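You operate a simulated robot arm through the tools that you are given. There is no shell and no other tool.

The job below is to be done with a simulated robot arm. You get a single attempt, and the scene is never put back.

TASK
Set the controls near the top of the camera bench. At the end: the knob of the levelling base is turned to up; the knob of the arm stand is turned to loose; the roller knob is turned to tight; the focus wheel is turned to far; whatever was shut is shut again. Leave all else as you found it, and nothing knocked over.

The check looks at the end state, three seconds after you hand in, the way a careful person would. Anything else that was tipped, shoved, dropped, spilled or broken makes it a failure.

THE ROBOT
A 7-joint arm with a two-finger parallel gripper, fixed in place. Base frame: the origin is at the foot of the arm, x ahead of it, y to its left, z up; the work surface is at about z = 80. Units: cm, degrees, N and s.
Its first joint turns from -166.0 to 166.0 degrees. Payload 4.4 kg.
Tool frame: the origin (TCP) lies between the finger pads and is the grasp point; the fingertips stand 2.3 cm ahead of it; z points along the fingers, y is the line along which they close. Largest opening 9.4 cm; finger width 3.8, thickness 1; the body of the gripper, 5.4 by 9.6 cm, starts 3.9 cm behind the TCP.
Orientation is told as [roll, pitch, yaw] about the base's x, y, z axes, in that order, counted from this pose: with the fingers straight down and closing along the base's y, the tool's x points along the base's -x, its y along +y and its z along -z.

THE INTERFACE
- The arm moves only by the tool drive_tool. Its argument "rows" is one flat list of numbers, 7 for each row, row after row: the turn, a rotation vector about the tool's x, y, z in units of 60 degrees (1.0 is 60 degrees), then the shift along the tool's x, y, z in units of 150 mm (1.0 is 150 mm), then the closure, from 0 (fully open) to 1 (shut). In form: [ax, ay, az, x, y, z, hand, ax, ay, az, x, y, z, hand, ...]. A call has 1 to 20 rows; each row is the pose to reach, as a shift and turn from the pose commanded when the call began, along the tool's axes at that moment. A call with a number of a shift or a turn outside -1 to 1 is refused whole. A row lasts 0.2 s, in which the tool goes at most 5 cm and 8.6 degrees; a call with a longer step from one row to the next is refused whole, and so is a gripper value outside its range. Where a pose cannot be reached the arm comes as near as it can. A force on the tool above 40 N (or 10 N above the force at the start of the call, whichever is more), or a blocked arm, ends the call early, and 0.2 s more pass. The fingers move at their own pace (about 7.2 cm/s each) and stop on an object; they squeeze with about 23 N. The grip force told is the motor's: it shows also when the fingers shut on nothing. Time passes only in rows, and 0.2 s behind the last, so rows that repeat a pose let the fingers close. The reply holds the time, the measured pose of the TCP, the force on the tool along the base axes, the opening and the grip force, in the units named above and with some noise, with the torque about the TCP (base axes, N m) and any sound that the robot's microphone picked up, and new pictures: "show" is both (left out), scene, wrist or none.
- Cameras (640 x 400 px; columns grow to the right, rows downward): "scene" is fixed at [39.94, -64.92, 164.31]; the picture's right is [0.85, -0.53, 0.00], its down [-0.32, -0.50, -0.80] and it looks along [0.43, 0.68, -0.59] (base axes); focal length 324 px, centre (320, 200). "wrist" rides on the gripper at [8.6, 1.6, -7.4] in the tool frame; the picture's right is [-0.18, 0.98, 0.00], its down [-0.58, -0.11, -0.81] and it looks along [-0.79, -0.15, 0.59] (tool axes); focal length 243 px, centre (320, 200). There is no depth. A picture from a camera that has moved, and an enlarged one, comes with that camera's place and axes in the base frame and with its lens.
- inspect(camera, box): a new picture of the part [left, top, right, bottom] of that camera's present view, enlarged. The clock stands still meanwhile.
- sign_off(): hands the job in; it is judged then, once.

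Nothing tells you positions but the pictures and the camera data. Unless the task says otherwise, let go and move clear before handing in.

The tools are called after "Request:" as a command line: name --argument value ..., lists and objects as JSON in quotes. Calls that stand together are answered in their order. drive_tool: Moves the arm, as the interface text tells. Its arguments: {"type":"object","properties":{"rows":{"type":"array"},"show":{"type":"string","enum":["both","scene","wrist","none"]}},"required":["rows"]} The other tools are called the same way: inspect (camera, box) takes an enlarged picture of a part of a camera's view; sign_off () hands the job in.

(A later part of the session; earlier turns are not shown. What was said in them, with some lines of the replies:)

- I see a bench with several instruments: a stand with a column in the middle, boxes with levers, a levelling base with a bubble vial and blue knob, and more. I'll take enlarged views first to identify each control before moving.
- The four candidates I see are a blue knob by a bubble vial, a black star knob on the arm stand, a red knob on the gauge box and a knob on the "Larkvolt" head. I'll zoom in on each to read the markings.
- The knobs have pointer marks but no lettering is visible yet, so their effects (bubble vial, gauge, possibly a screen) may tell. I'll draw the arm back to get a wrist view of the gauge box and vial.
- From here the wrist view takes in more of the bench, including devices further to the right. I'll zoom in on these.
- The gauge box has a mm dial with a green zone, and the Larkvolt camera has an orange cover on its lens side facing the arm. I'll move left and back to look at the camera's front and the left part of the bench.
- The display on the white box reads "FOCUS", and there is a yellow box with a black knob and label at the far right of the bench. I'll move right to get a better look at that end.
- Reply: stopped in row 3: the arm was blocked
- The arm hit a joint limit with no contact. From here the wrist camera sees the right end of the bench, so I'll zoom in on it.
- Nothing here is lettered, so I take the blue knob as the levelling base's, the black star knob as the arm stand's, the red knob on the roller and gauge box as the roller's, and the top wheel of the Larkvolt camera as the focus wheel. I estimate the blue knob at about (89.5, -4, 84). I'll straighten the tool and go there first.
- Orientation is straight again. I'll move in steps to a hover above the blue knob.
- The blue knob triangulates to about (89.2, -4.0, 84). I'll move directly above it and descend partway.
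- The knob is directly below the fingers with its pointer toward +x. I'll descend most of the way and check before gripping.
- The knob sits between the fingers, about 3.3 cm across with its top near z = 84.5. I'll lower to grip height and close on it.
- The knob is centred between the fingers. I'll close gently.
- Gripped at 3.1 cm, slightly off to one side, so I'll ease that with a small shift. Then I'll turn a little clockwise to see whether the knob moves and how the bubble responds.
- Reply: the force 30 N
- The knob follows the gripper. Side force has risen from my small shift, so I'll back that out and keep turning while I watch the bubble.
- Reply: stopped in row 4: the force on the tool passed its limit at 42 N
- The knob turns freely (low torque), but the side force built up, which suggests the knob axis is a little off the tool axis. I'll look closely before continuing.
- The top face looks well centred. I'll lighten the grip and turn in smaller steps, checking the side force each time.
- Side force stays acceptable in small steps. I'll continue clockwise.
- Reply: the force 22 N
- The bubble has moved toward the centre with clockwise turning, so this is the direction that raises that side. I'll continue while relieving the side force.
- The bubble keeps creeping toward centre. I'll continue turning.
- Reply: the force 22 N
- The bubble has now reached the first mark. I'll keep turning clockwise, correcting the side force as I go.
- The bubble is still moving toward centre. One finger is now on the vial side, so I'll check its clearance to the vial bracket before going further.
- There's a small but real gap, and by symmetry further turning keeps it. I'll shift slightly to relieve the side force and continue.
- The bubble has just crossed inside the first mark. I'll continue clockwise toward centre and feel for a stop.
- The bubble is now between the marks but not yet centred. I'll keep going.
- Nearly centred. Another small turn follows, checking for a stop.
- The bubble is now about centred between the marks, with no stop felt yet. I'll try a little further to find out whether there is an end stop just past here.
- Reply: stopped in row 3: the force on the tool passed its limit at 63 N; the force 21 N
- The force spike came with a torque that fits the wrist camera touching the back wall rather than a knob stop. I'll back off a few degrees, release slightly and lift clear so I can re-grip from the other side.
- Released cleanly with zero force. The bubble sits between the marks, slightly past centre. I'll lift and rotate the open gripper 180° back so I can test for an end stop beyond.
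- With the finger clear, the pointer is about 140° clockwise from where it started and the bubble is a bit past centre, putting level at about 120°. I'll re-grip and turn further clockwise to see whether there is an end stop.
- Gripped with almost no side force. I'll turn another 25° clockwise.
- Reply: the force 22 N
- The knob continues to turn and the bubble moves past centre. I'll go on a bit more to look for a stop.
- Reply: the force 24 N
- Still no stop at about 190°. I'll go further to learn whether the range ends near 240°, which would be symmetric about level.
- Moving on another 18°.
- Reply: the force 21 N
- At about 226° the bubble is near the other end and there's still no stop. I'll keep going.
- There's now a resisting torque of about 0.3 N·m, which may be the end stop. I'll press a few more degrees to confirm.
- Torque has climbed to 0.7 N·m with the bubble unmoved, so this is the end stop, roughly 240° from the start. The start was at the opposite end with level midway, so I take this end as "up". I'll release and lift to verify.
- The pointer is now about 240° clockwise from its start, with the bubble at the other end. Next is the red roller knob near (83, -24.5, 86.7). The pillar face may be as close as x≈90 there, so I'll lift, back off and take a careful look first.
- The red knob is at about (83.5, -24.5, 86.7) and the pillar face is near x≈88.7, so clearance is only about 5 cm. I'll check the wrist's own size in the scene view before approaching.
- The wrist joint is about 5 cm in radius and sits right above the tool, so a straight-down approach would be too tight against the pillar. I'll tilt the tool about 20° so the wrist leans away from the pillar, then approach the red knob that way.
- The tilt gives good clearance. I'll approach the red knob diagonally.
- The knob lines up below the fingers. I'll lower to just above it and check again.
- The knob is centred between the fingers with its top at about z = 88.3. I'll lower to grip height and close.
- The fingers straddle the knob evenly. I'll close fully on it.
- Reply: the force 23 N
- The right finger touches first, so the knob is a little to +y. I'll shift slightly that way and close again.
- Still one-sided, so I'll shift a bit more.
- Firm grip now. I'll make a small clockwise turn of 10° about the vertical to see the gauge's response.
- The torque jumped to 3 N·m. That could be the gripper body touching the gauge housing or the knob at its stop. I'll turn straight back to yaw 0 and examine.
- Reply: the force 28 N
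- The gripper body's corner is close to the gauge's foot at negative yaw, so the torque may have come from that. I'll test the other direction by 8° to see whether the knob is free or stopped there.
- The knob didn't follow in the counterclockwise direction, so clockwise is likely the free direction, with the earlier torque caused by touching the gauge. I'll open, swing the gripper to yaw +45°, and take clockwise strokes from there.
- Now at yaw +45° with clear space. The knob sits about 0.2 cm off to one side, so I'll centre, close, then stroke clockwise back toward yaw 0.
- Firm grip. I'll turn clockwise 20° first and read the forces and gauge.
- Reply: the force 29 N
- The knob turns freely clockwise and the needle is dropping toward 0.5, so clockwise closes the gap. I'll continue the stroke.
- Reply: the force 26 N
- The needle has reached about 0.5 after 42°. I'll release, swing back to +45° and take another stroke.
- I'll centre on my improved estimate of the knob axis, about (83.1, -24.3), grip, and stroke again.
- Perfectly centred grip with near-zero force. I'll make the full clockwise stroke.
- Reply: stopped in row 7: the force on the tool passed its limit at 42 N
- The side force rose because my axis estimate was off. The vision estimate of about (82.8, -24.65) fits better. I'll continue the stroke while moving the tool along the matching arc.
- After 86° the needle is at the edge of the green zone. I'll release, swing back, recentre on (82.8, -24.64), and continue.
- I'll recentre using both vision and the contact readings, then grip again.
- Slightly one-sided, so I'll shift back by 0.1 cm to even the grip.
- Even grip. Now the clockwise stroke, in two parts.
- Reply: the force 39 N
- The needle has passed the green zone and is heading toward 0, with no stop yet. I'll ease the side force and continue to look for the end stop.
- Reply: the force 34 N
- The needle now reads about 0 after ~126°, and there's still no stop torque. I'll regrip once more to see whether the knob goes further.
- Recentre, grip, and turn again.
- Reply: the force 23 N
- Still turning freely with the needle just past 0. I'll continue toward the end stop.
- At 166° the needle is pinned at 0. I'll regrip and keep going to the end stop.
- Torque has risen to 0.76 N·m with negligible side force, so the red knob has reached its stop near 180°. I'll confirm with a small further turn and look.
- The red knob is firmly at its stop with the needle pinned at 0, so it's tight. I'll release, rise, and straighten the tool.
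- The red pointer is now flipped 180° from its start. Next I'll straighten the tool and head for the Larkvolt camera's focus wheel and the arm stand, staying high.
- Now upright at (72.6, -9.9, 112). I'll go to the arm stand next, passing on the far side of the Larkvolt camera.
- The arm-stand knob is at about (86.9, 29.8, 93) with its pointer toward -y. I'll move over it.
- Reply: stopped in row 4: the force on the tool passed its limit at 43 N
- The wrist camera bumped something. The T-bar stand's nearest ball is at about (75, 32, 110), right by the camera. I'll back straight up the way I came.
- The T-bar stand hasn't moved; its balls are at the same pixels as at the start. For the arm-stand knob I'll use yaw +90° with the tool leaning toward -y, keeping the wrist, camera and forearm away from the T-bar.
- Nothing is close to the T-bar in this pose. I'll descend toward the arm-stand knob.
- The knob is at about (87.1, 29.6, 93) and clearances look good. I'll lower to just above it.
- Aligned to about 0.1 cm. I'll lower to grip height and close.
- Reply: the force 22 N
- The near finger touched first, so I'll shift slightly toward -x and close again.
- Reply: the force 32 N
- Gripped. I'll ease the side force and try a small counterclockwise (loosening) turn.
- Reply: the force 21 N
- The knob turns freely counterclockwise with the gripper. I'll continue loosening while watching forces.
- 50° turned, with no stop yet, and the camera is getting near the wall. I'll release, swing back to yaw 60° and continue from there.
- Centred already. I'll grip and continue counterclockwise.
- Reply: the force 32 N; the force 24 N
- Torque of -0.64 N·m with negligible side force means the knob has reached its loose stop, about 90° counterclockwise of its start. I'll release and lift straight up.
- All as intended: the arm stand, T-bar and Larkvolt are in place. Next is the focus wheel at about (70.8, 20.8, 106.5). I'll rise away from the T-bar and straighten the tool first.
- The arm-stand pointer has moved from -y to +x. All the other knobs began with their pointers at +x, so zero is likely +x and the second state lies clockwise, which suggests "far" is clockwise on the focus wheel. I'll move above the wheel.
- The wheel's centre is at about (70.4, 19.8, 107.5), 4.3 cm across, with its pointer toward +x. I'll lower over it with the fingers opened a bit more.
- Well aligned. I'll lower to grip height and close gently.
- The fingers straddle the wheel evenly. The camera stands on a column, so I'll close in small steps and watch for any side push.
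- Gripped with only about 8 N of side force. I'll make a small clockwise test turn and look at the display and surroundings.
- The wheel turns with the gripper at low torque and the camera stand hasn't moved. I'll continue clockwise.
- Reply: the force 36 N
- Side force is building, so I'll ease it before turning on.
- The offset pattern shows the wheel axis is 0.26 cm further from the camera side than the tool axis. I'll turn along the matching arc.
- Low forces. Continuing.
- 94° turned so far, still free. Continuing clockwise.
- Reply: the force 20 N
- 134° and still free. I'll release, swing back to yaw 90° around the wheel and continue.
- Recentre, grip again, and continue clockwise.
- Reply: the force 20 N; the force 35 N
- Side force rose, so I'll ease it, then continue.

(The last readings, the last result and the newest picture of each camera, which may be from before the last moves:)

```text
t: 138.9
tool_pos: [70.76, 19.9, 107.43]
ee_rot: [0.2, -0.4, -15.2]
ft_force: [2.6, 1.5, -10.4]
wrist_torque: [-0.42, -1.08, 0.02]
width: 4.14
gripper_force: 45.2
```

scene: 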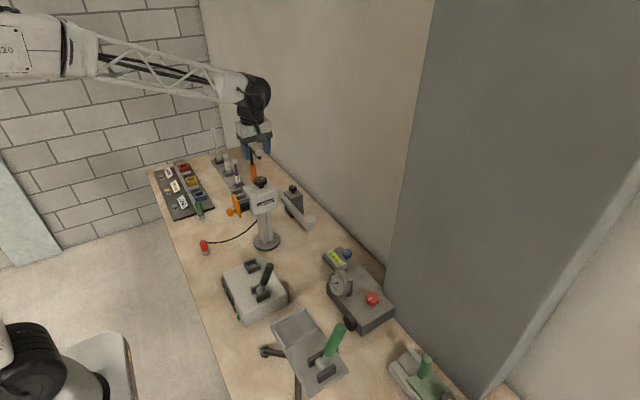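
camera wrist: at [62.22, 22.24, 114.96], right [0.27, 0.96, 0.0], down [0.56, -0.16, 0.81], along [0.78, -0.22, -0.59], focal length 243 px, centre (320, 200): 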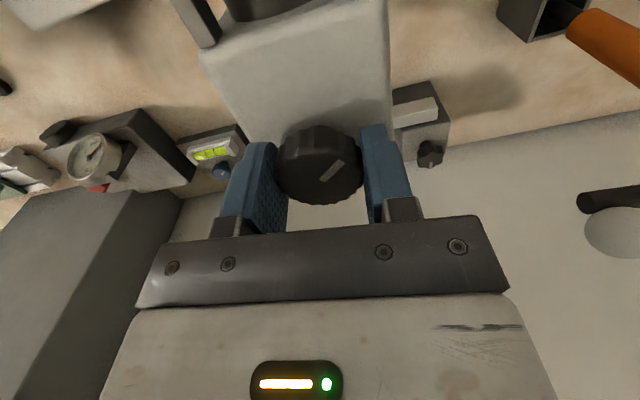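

239° and still free. Continuing.

Request:
drive_tool --rows '[0, 0, 0.083, 0.0001, -0.0004, 0, 0.62, 0, 0, 0.167, 0.0002, -0.0008, 0, 0.62, 0, 0, 0.25, 0.0003, -0.0012, 0, 0.62]' --show "none"

Request:
drive_tool --rows '[0, 0, 0.083, 0.0001, -0.0003, 0, 0.62, 0, 0, 0.167, 0.0002, -0.0006, 0, 0.62, 0, 0, 0.25, 0.0003, -0.001, 0, 0.62]' --show "wrist"

Request:
inspect --camera "wrist" --box '[220, 90, 420, 215]'

```text
t: 139.7
tool_pos: [70.53, 19.81, 107.48]
ee_rot: [0.3, -0.3, -30.3]
ft_force: [-4.3, -18.0, 1.1]
wrist_torque: [-0.2, 0.08, 0.49]
width: 4.15
gripper_force: 45.1
```

```text
t: 140.5
tool_pos: [70.48, 20.02, 107.62]
ee_rot: [0.4, -0.1, -45.3]
ft_force: [-12.4, -23.6, 3.4]
wrist_torque: [-0.26, 0.2, 0.58]
width: 4.14
gripper_force: 45.3
camera wrist: at [65.67, 27.11, 114.99], right [0.83, 0.56, 0.01], down [0.33, -0.49, 0.81], along [0.46, -0.67, -0.59], focal length 243 px, centre (320, 200)
```

wrist: 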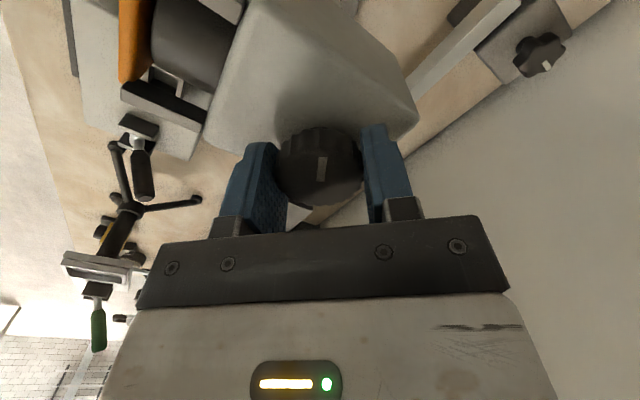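

```text
3.20 times, centred on (320, 152) of wrist
camera zoom: at [65.67, 27.11, 114.99], right [0.83, 0.56, 0.01], down [0.33, -0.49, 0.81], along [0.46, -0.67, -0.59], focal length 776 px, centre (320, 352)
```

zoom: 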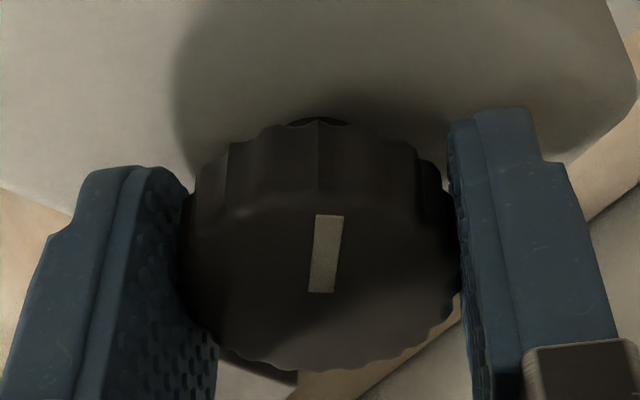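

The torque rose to about 0.6 N·m and the wheel started slipping in the grip, so it has reached its stop at roughly 240° clockwise. I'll release, lift and check everything.

Request:
drive_tool --rows '[0, 0, 0, -0.001, -0.003, 0, 0.6, 0, 0, 0, -0.001, -0.003, 0, 0.5, 0, 0, 0, -0.001, -0.003, 0, 0.4, 0, 0, 0, -0.001, -0.003, -0.1, 0.4, 0, 0, 0, -0.001, -0.003, -0.3, 0.4, 0, 0, 0, -0.001, -0.003, -0.5, 0.4, 0, 0, 0, -0.001, -0.003, -0.75, 0.4]' --show "both"

Request:
inspect --camera "scene" --box '[210, 130, 310, 250]'

Request:
inspect --camera "wrist" --box '[220, 0, 420, 125]'

```text
t: 142.1
tool_pos: [70.4, 19.88, 118.7]
ee_rot: [0.4, -0.1, -45.2]
ft_force: [-0.1, -0.1, -0.7]
wrist_torque: [-0.03, -0.01, 0.02]
width: 5.65
gripper_force: 0.1
camera wrist: at [65.57, 27.02, 126.22], right [0.83, 0.56, 0.01], down [0.33, -0.49, 0.81], along [0.46, -0.67, -0.59], focal length 243 px, centre (320, 200)
```

scene: 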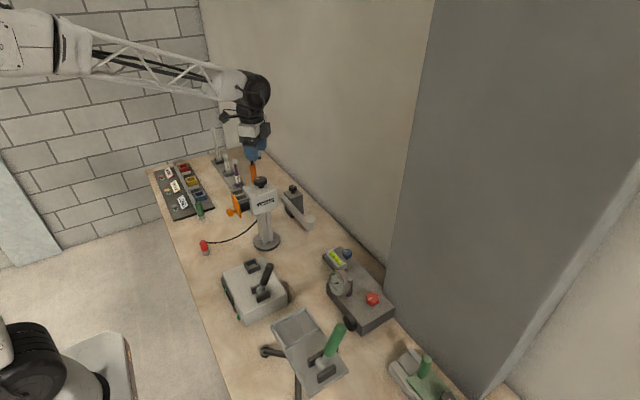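
wrist: 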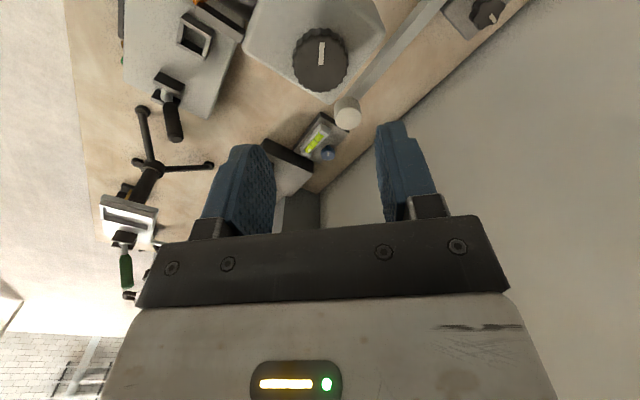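

```text
3.33 times, centred on (260, 190) of scene
camera zoom: at [39.94, -64.92, 164.31], right [0.85, -0.53, 0.0], down [-0.32, -0.5, -0.8], along [0.43, 0.68, -0.59], focal length 1079 px, centre (520, 233)
```

zoom: 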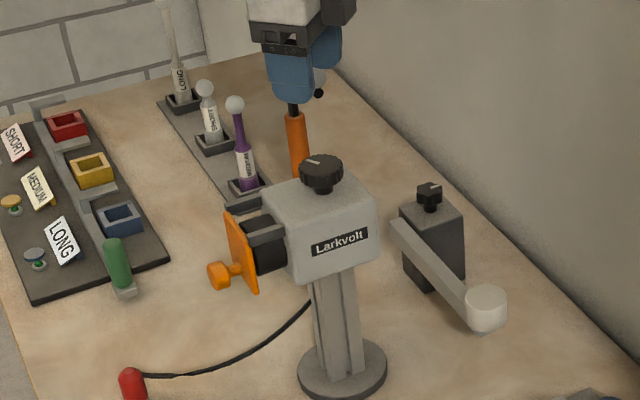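

```text
3.20 times, centred on (320, 62) of wrist
camera zoom: at [65.57, 27.02, 126.22], right [0.83, 0.56, 0.01], down [0.33, -0.49, 0.81], along [0.46, -0.67, -0.59], focal length 776 px, centre (320, 640)
```

zoom: 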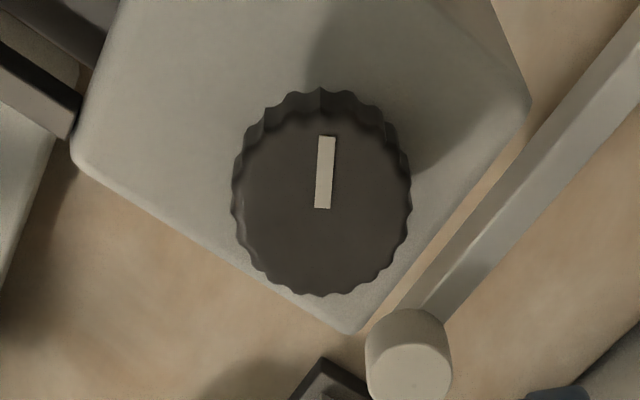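

The focus wheel's pointer is now about 240° clockwise from its start and the Larkvolt stands as before. I'll back away and take an overview to check the display, the gauge box's front and everything else.

Request:
drive_tool --rows '[0, 0, -0.125, 0, 0, -0.1, 0.3, 0, 0, -0.25, 0, 0, -0.2, 0.2, 0, 0, -0.375, 0, 0, -0.3, 0.1, 0, 0, -0.5, 0, 0, -0.4, 0, 0, 0, -0.625, 0, 0, -0.45, 0, 0, 0, -0.75, 0, 0, -0.45, 0]' --show "none"

Request:
drive_tool --rows '[0, 0, 0, 0.25, -0.1, 0, 0, 0, 0, 0, 0.5, -0.2, 0, 0, 0, 0, 0, 0.75, -0.3, 0, 0, 0, 0, 0, 1.0, -0.4, 0, 0]' --show "none"

Request:
drive_tool --rows '[0, 0, 0, 0.25, -0.1, 0, 0, 0, 0, 0, 0.5, -0.2, 0, 0, 0, 0, 0, 0.75, -0.3, 0, 0, 0, 0, 0, 1.0, -0.4, 0, 0]' --show "both"

```text
t: 143.5
tool_pos: [70.45, 20.02, 125.51]
ee_rot: [0.1, -0.4, -0.1]
ft_force: [-0.6, 0.1, -1.1]
wrist_torque: [0.01, -0.03, 0.02]
width: 9.42
gripper_force: 0.0
```

```text
t: 144.5
tool_pos: [55.37, 14.0, 125.2]
ee_rot: [0.2, -0.3, -0.2]
ft_force: [0.0, 0.4, -1.1]
wrist_torque: [-0.01, 0.0, 0.0]
width: 9.39
gripper_force: 0.1
```

```text
t: 145.5
tool_pos: [40.39, 8.03, 125.3]
ee_rot: [0.2, -0.3, -0.2]
ft_force: [-0.9, -0.4, 0.0]
wrist_torque: [0.01, -0.02, 0.0]
width: 9.39
gripper_force: 0.0
camera wrist: at [31.77, 9.51, 132.73], right [0.19, 0.98, 0.0], down [0.58, -0.11, 0.81], along [0.8, -0.15, -0.59], focal length 243 px, centre (320, 200)
```

scene: 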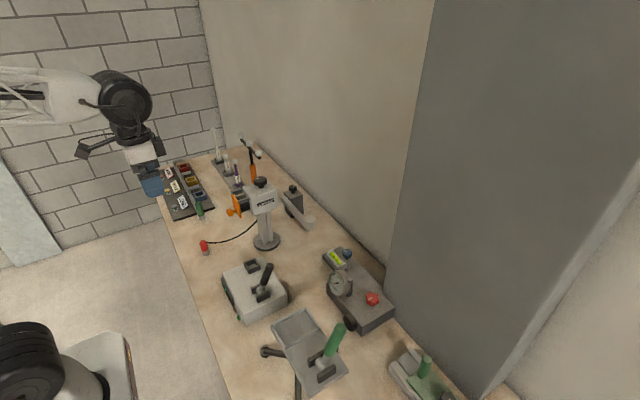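
wrist: 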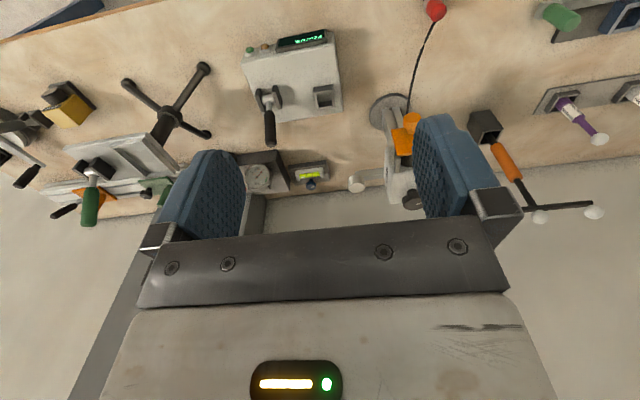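

Request:
inspect --camera "wrist" --box '[230, 20, 350, 120]'

Request:
inspect --camera "wrist" --box '[230, 140, 350, 210]'

Request:
inspect --camera "wrist" --box '[340, 80, 440, 220]'

Request:
inspect --camera "scene" --box '[140, 120, 300, 220]'

Request:
inspect --camera "scene" --box '[310, 230, 410, 340]'

```text
4.00 times, centred on (290, 70) of wrist
camera zoom: at [31.77, 9.51, 132.73], right [0.19, 0.98, 0.0], down [0.58, -0.11, 0.81], along [0.8, -0.15, -0.59], focal length 970 px, centre (440, 720)
```

zoom: 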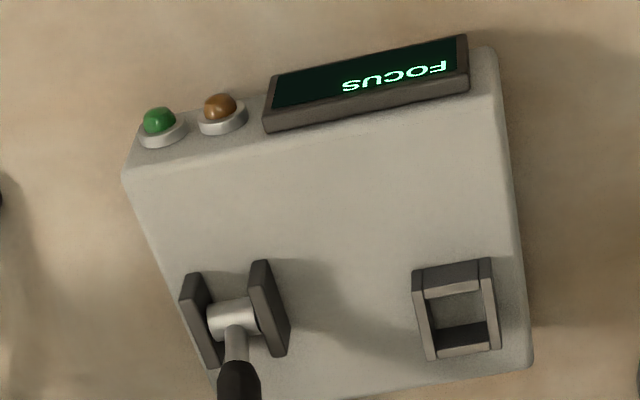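

```text
5.33 times, centred on (290, 175) of wrist
camera zoom: at [31.77, 9.51, 132.73], right [0.19, 0.98, 0.0], down [0.58, -0.11, 0.81], along [0.8, -0.15, -0.59], focal length 1294 px, centre (480, 333)
```

zoom: 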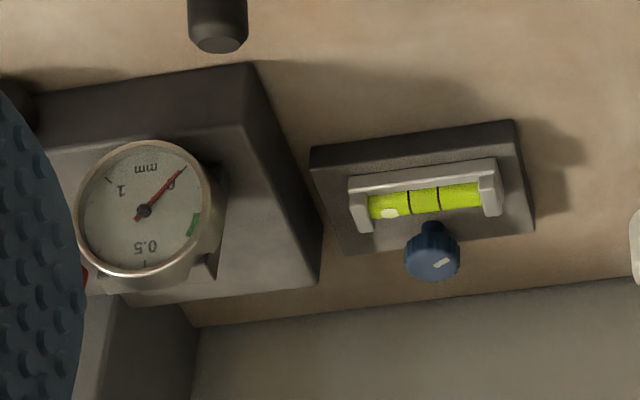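

```text
2.86 times, centred on (390, 150) of wrist
camera zoom: at [31.77, 9.51, 132.73], right [0.19, 0.98, 0.0], down [0.58, -0.11, 0.81], along [0.8, -0.15, -0.59], focal length 693 px, centre (120, 343)
```

zoom: 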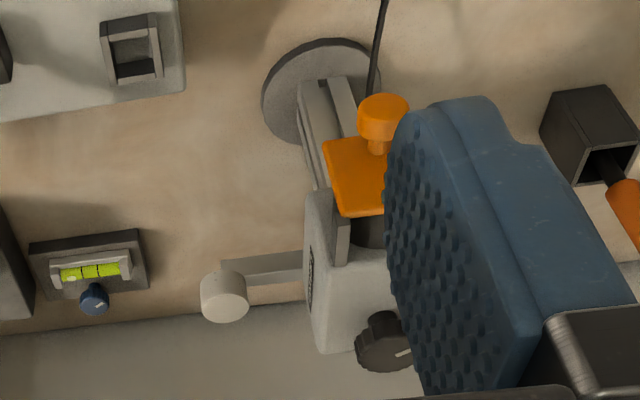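

```text
4.00 times, centred on (220, 170) of scene
camera zoom: at [39.94, -64.92, 164.31], right [0.85, -0.53, 0.0], down [-0.32, -0.5, -0.8], along [0.43, 0.68, -0.59], focal length 1295 px, centre (720, 320)
```

zoom: 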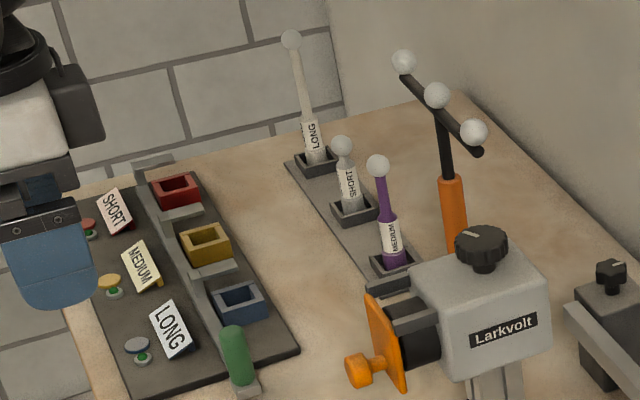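

```text
3.64 times, centred on (360, 285) of scene
camera zoom: at [39.94, -64.92, 164.31], right [0.85, -0.53, 0.0], down [-0.32, -0.5, -0.8], along [0.43, 0.68, -0.59], focal length 1177 px, centre (174, -109)
```

zoom: 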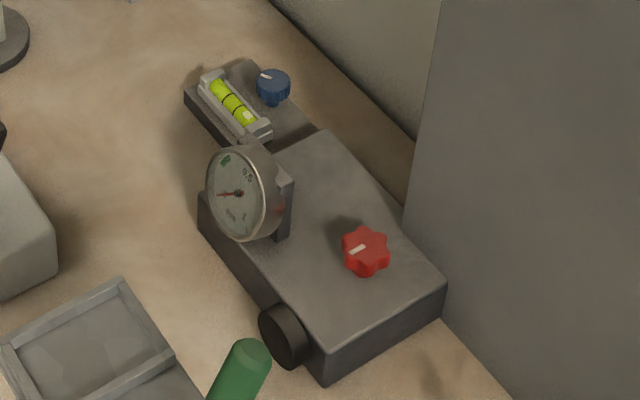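

The display still reads "FOCUS" and the gauge reads 0. I'll compare the same crops as at the start to make sure nothing shifted, and look at the left and right ends too.

Request:
inspect --camera "scene" --box '[320, 240, 400, 320]'

Request:
inspect --camera "scene" --box '[200, 160, 330, 260]'

Request:
inspect --camera "scene" --box '[225, 165, 285, 225]'

Request:
inspect --camera "scene" --box '[200, 230, 400, 340]'

Request:
inspect --camera "scene" --box '[250, 290, 470, 400]'

```text
5.00 times, centred on (360, 280) of scene
camera zoom: at [39.94, -64.92, 164.31], right [0.85, -0.53, 0.0], down [-0.32, -0.5, -0.8], along [0.43, 0.68, -0.59], focal length 1619 px, centre (120, -200)
```

zoom: 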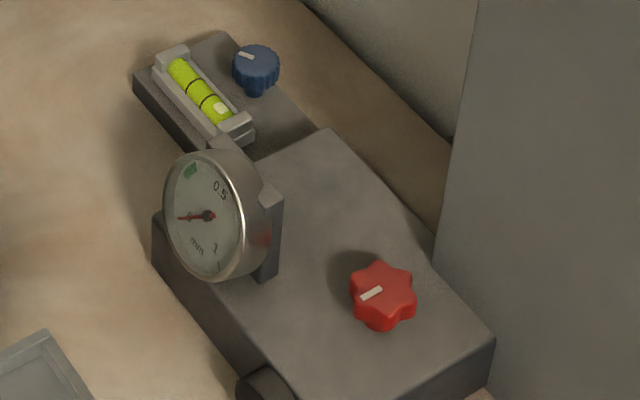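

```text
4.00 times, centred on (265, 210) of scene
camera zoom: at [39.94, -64.92, 164.31], right [0.85, -0.53, 0.0], down [-0.32, -0.5, -0.8], along [0.43, 0.68, -0.59], focal length 1295 px, centre (540, 160)
```

zoom: 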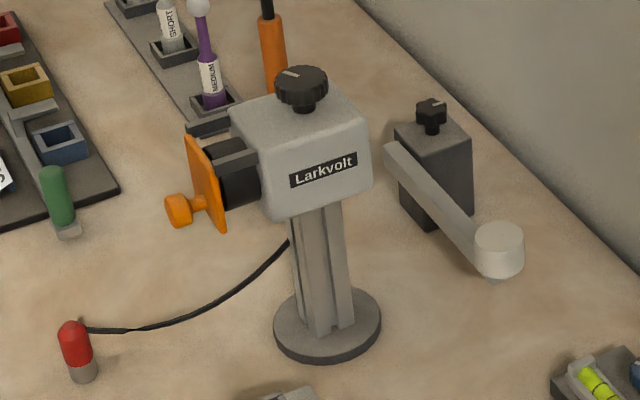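

```text
6.67 times, centred on (255, 195) of scene
camera zoom: at [39.94, -64.92, 164.31], right [0.85, -0.53, 0.0], down [-0.32, -0.5, -0.8], along [0.43, 0.68, -0.59], focal length 2158 px, centre (753, 233)
```

zoom: 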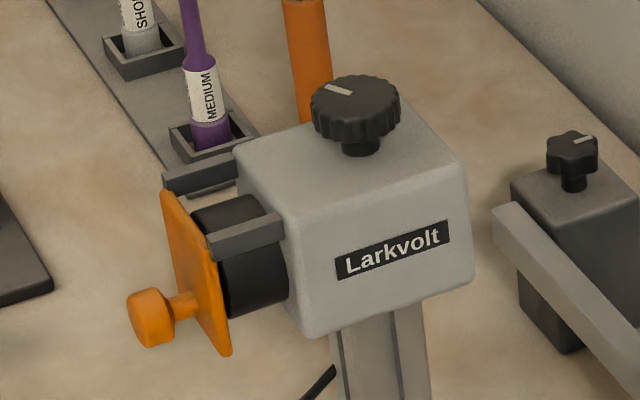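

```text
3.20 times, centred on (300, 285) of scene
camera zoom: at [39.94, -64.92, 164.31], right [0.85, -0.53, 0.0], down [-0.32, -0.5, -0.8], along [0.43, 0.68, -0.59], focal length 1036 px, centre (384, -72)
```

zoom: 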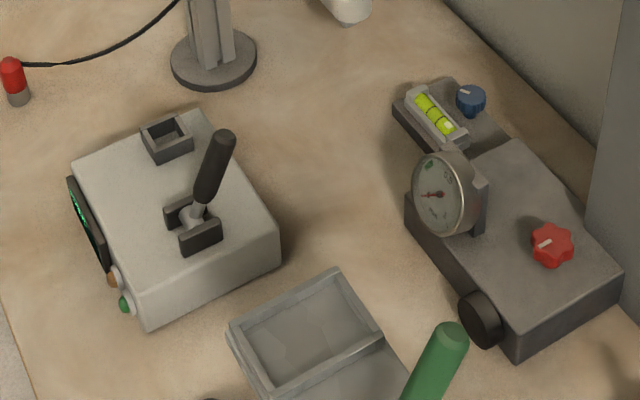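

```text
2.91 times, centred on (360, 345) of scene
camera zoom: at [39.94, -64.92, 164.31], right [0.85, -0.53, 0.0], down [-0.32, -0.5, -0.8], along [0.43, 0.68, -0.59], focal length 942 px, centre (204, -222)
```

zoom: 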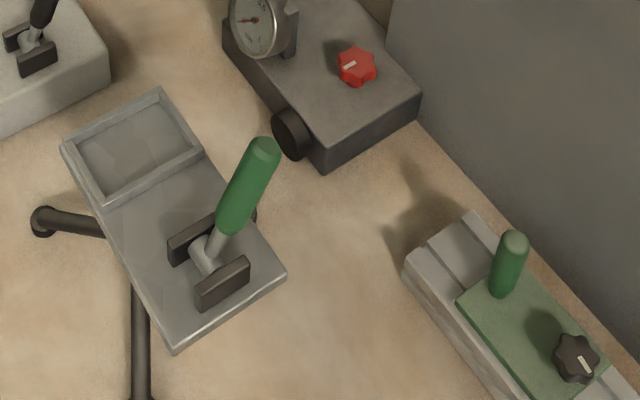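

All four controls are set, and against the starting crops everything else is unchanged:
- **Levelling base:** turned clockwise to its end stop, about 240° from its start, with the bubble at the other end of the vial.
- **Arm stand:** turned counterclockwise to its loose stop.
- **Roller knob:** turned clockwise to its tight stop, with the gauge at 0.
- **Focus wheel:** turned clockwise to its far stop.

No control is lettered, so I took each target to be the end opposite to where that knob started. I opened nothing: the orange cover is still shut and the T-bar stand is still in place. The gripper is open and clear, so I'm handing in.

Request:
sign_off

```text
The job is handed in.
```

I turned all four knobs to the far end of their travel and handed the job in; the result of the check isn't back yet. None of them is lettered, so I took the target to be the end opposite to where each one started.

| Control | Turn from start | What shows it |
|---|---|---|
| Levelling base (blue knob), "up" | about 240° clockwise, to the stop | The bubble moved to the other end of the vial |
| Arm stand (black star knob), "loose" | about 90° counterclockwise, to the stop | The pointer went from -y to +x |
| Roller knob (red knob on the gauge box), "tight" | about 180° clockwise, to the stop | The gauge reads 0 |
| Focus wheel (top of the Larkvolt camera), "far" | about 240° clockwise, to the stop | The pointer only; the display read "FOCUS" before and after |

- **Main uncertainty:** the bubble is centred at about half travel on the levelling base, and the gauge is in its green zone at about half travel on the roller knob. If "up" or "tight" meant those middle positions, those two are set too far.
- **Which knob is which:** nothing names the roller knob or the focus wheel either. I chose them because the red knob sits on the box with the roller and gauge, and the wheel sits on top of the camera.
- **Contacts on the way:** the wrist camera touched the back wall and later the T-bar stand. The gripper probably brushed the gauge housing once as well. I backed off each time.
- **Everything else:** at the end the T-bar stand, the gauge box and the rest of the bench within the fixed camera's view looked the same as at the start. I opened nothing, so the orange cover is still shut. The gripper is open and clear of the bench.
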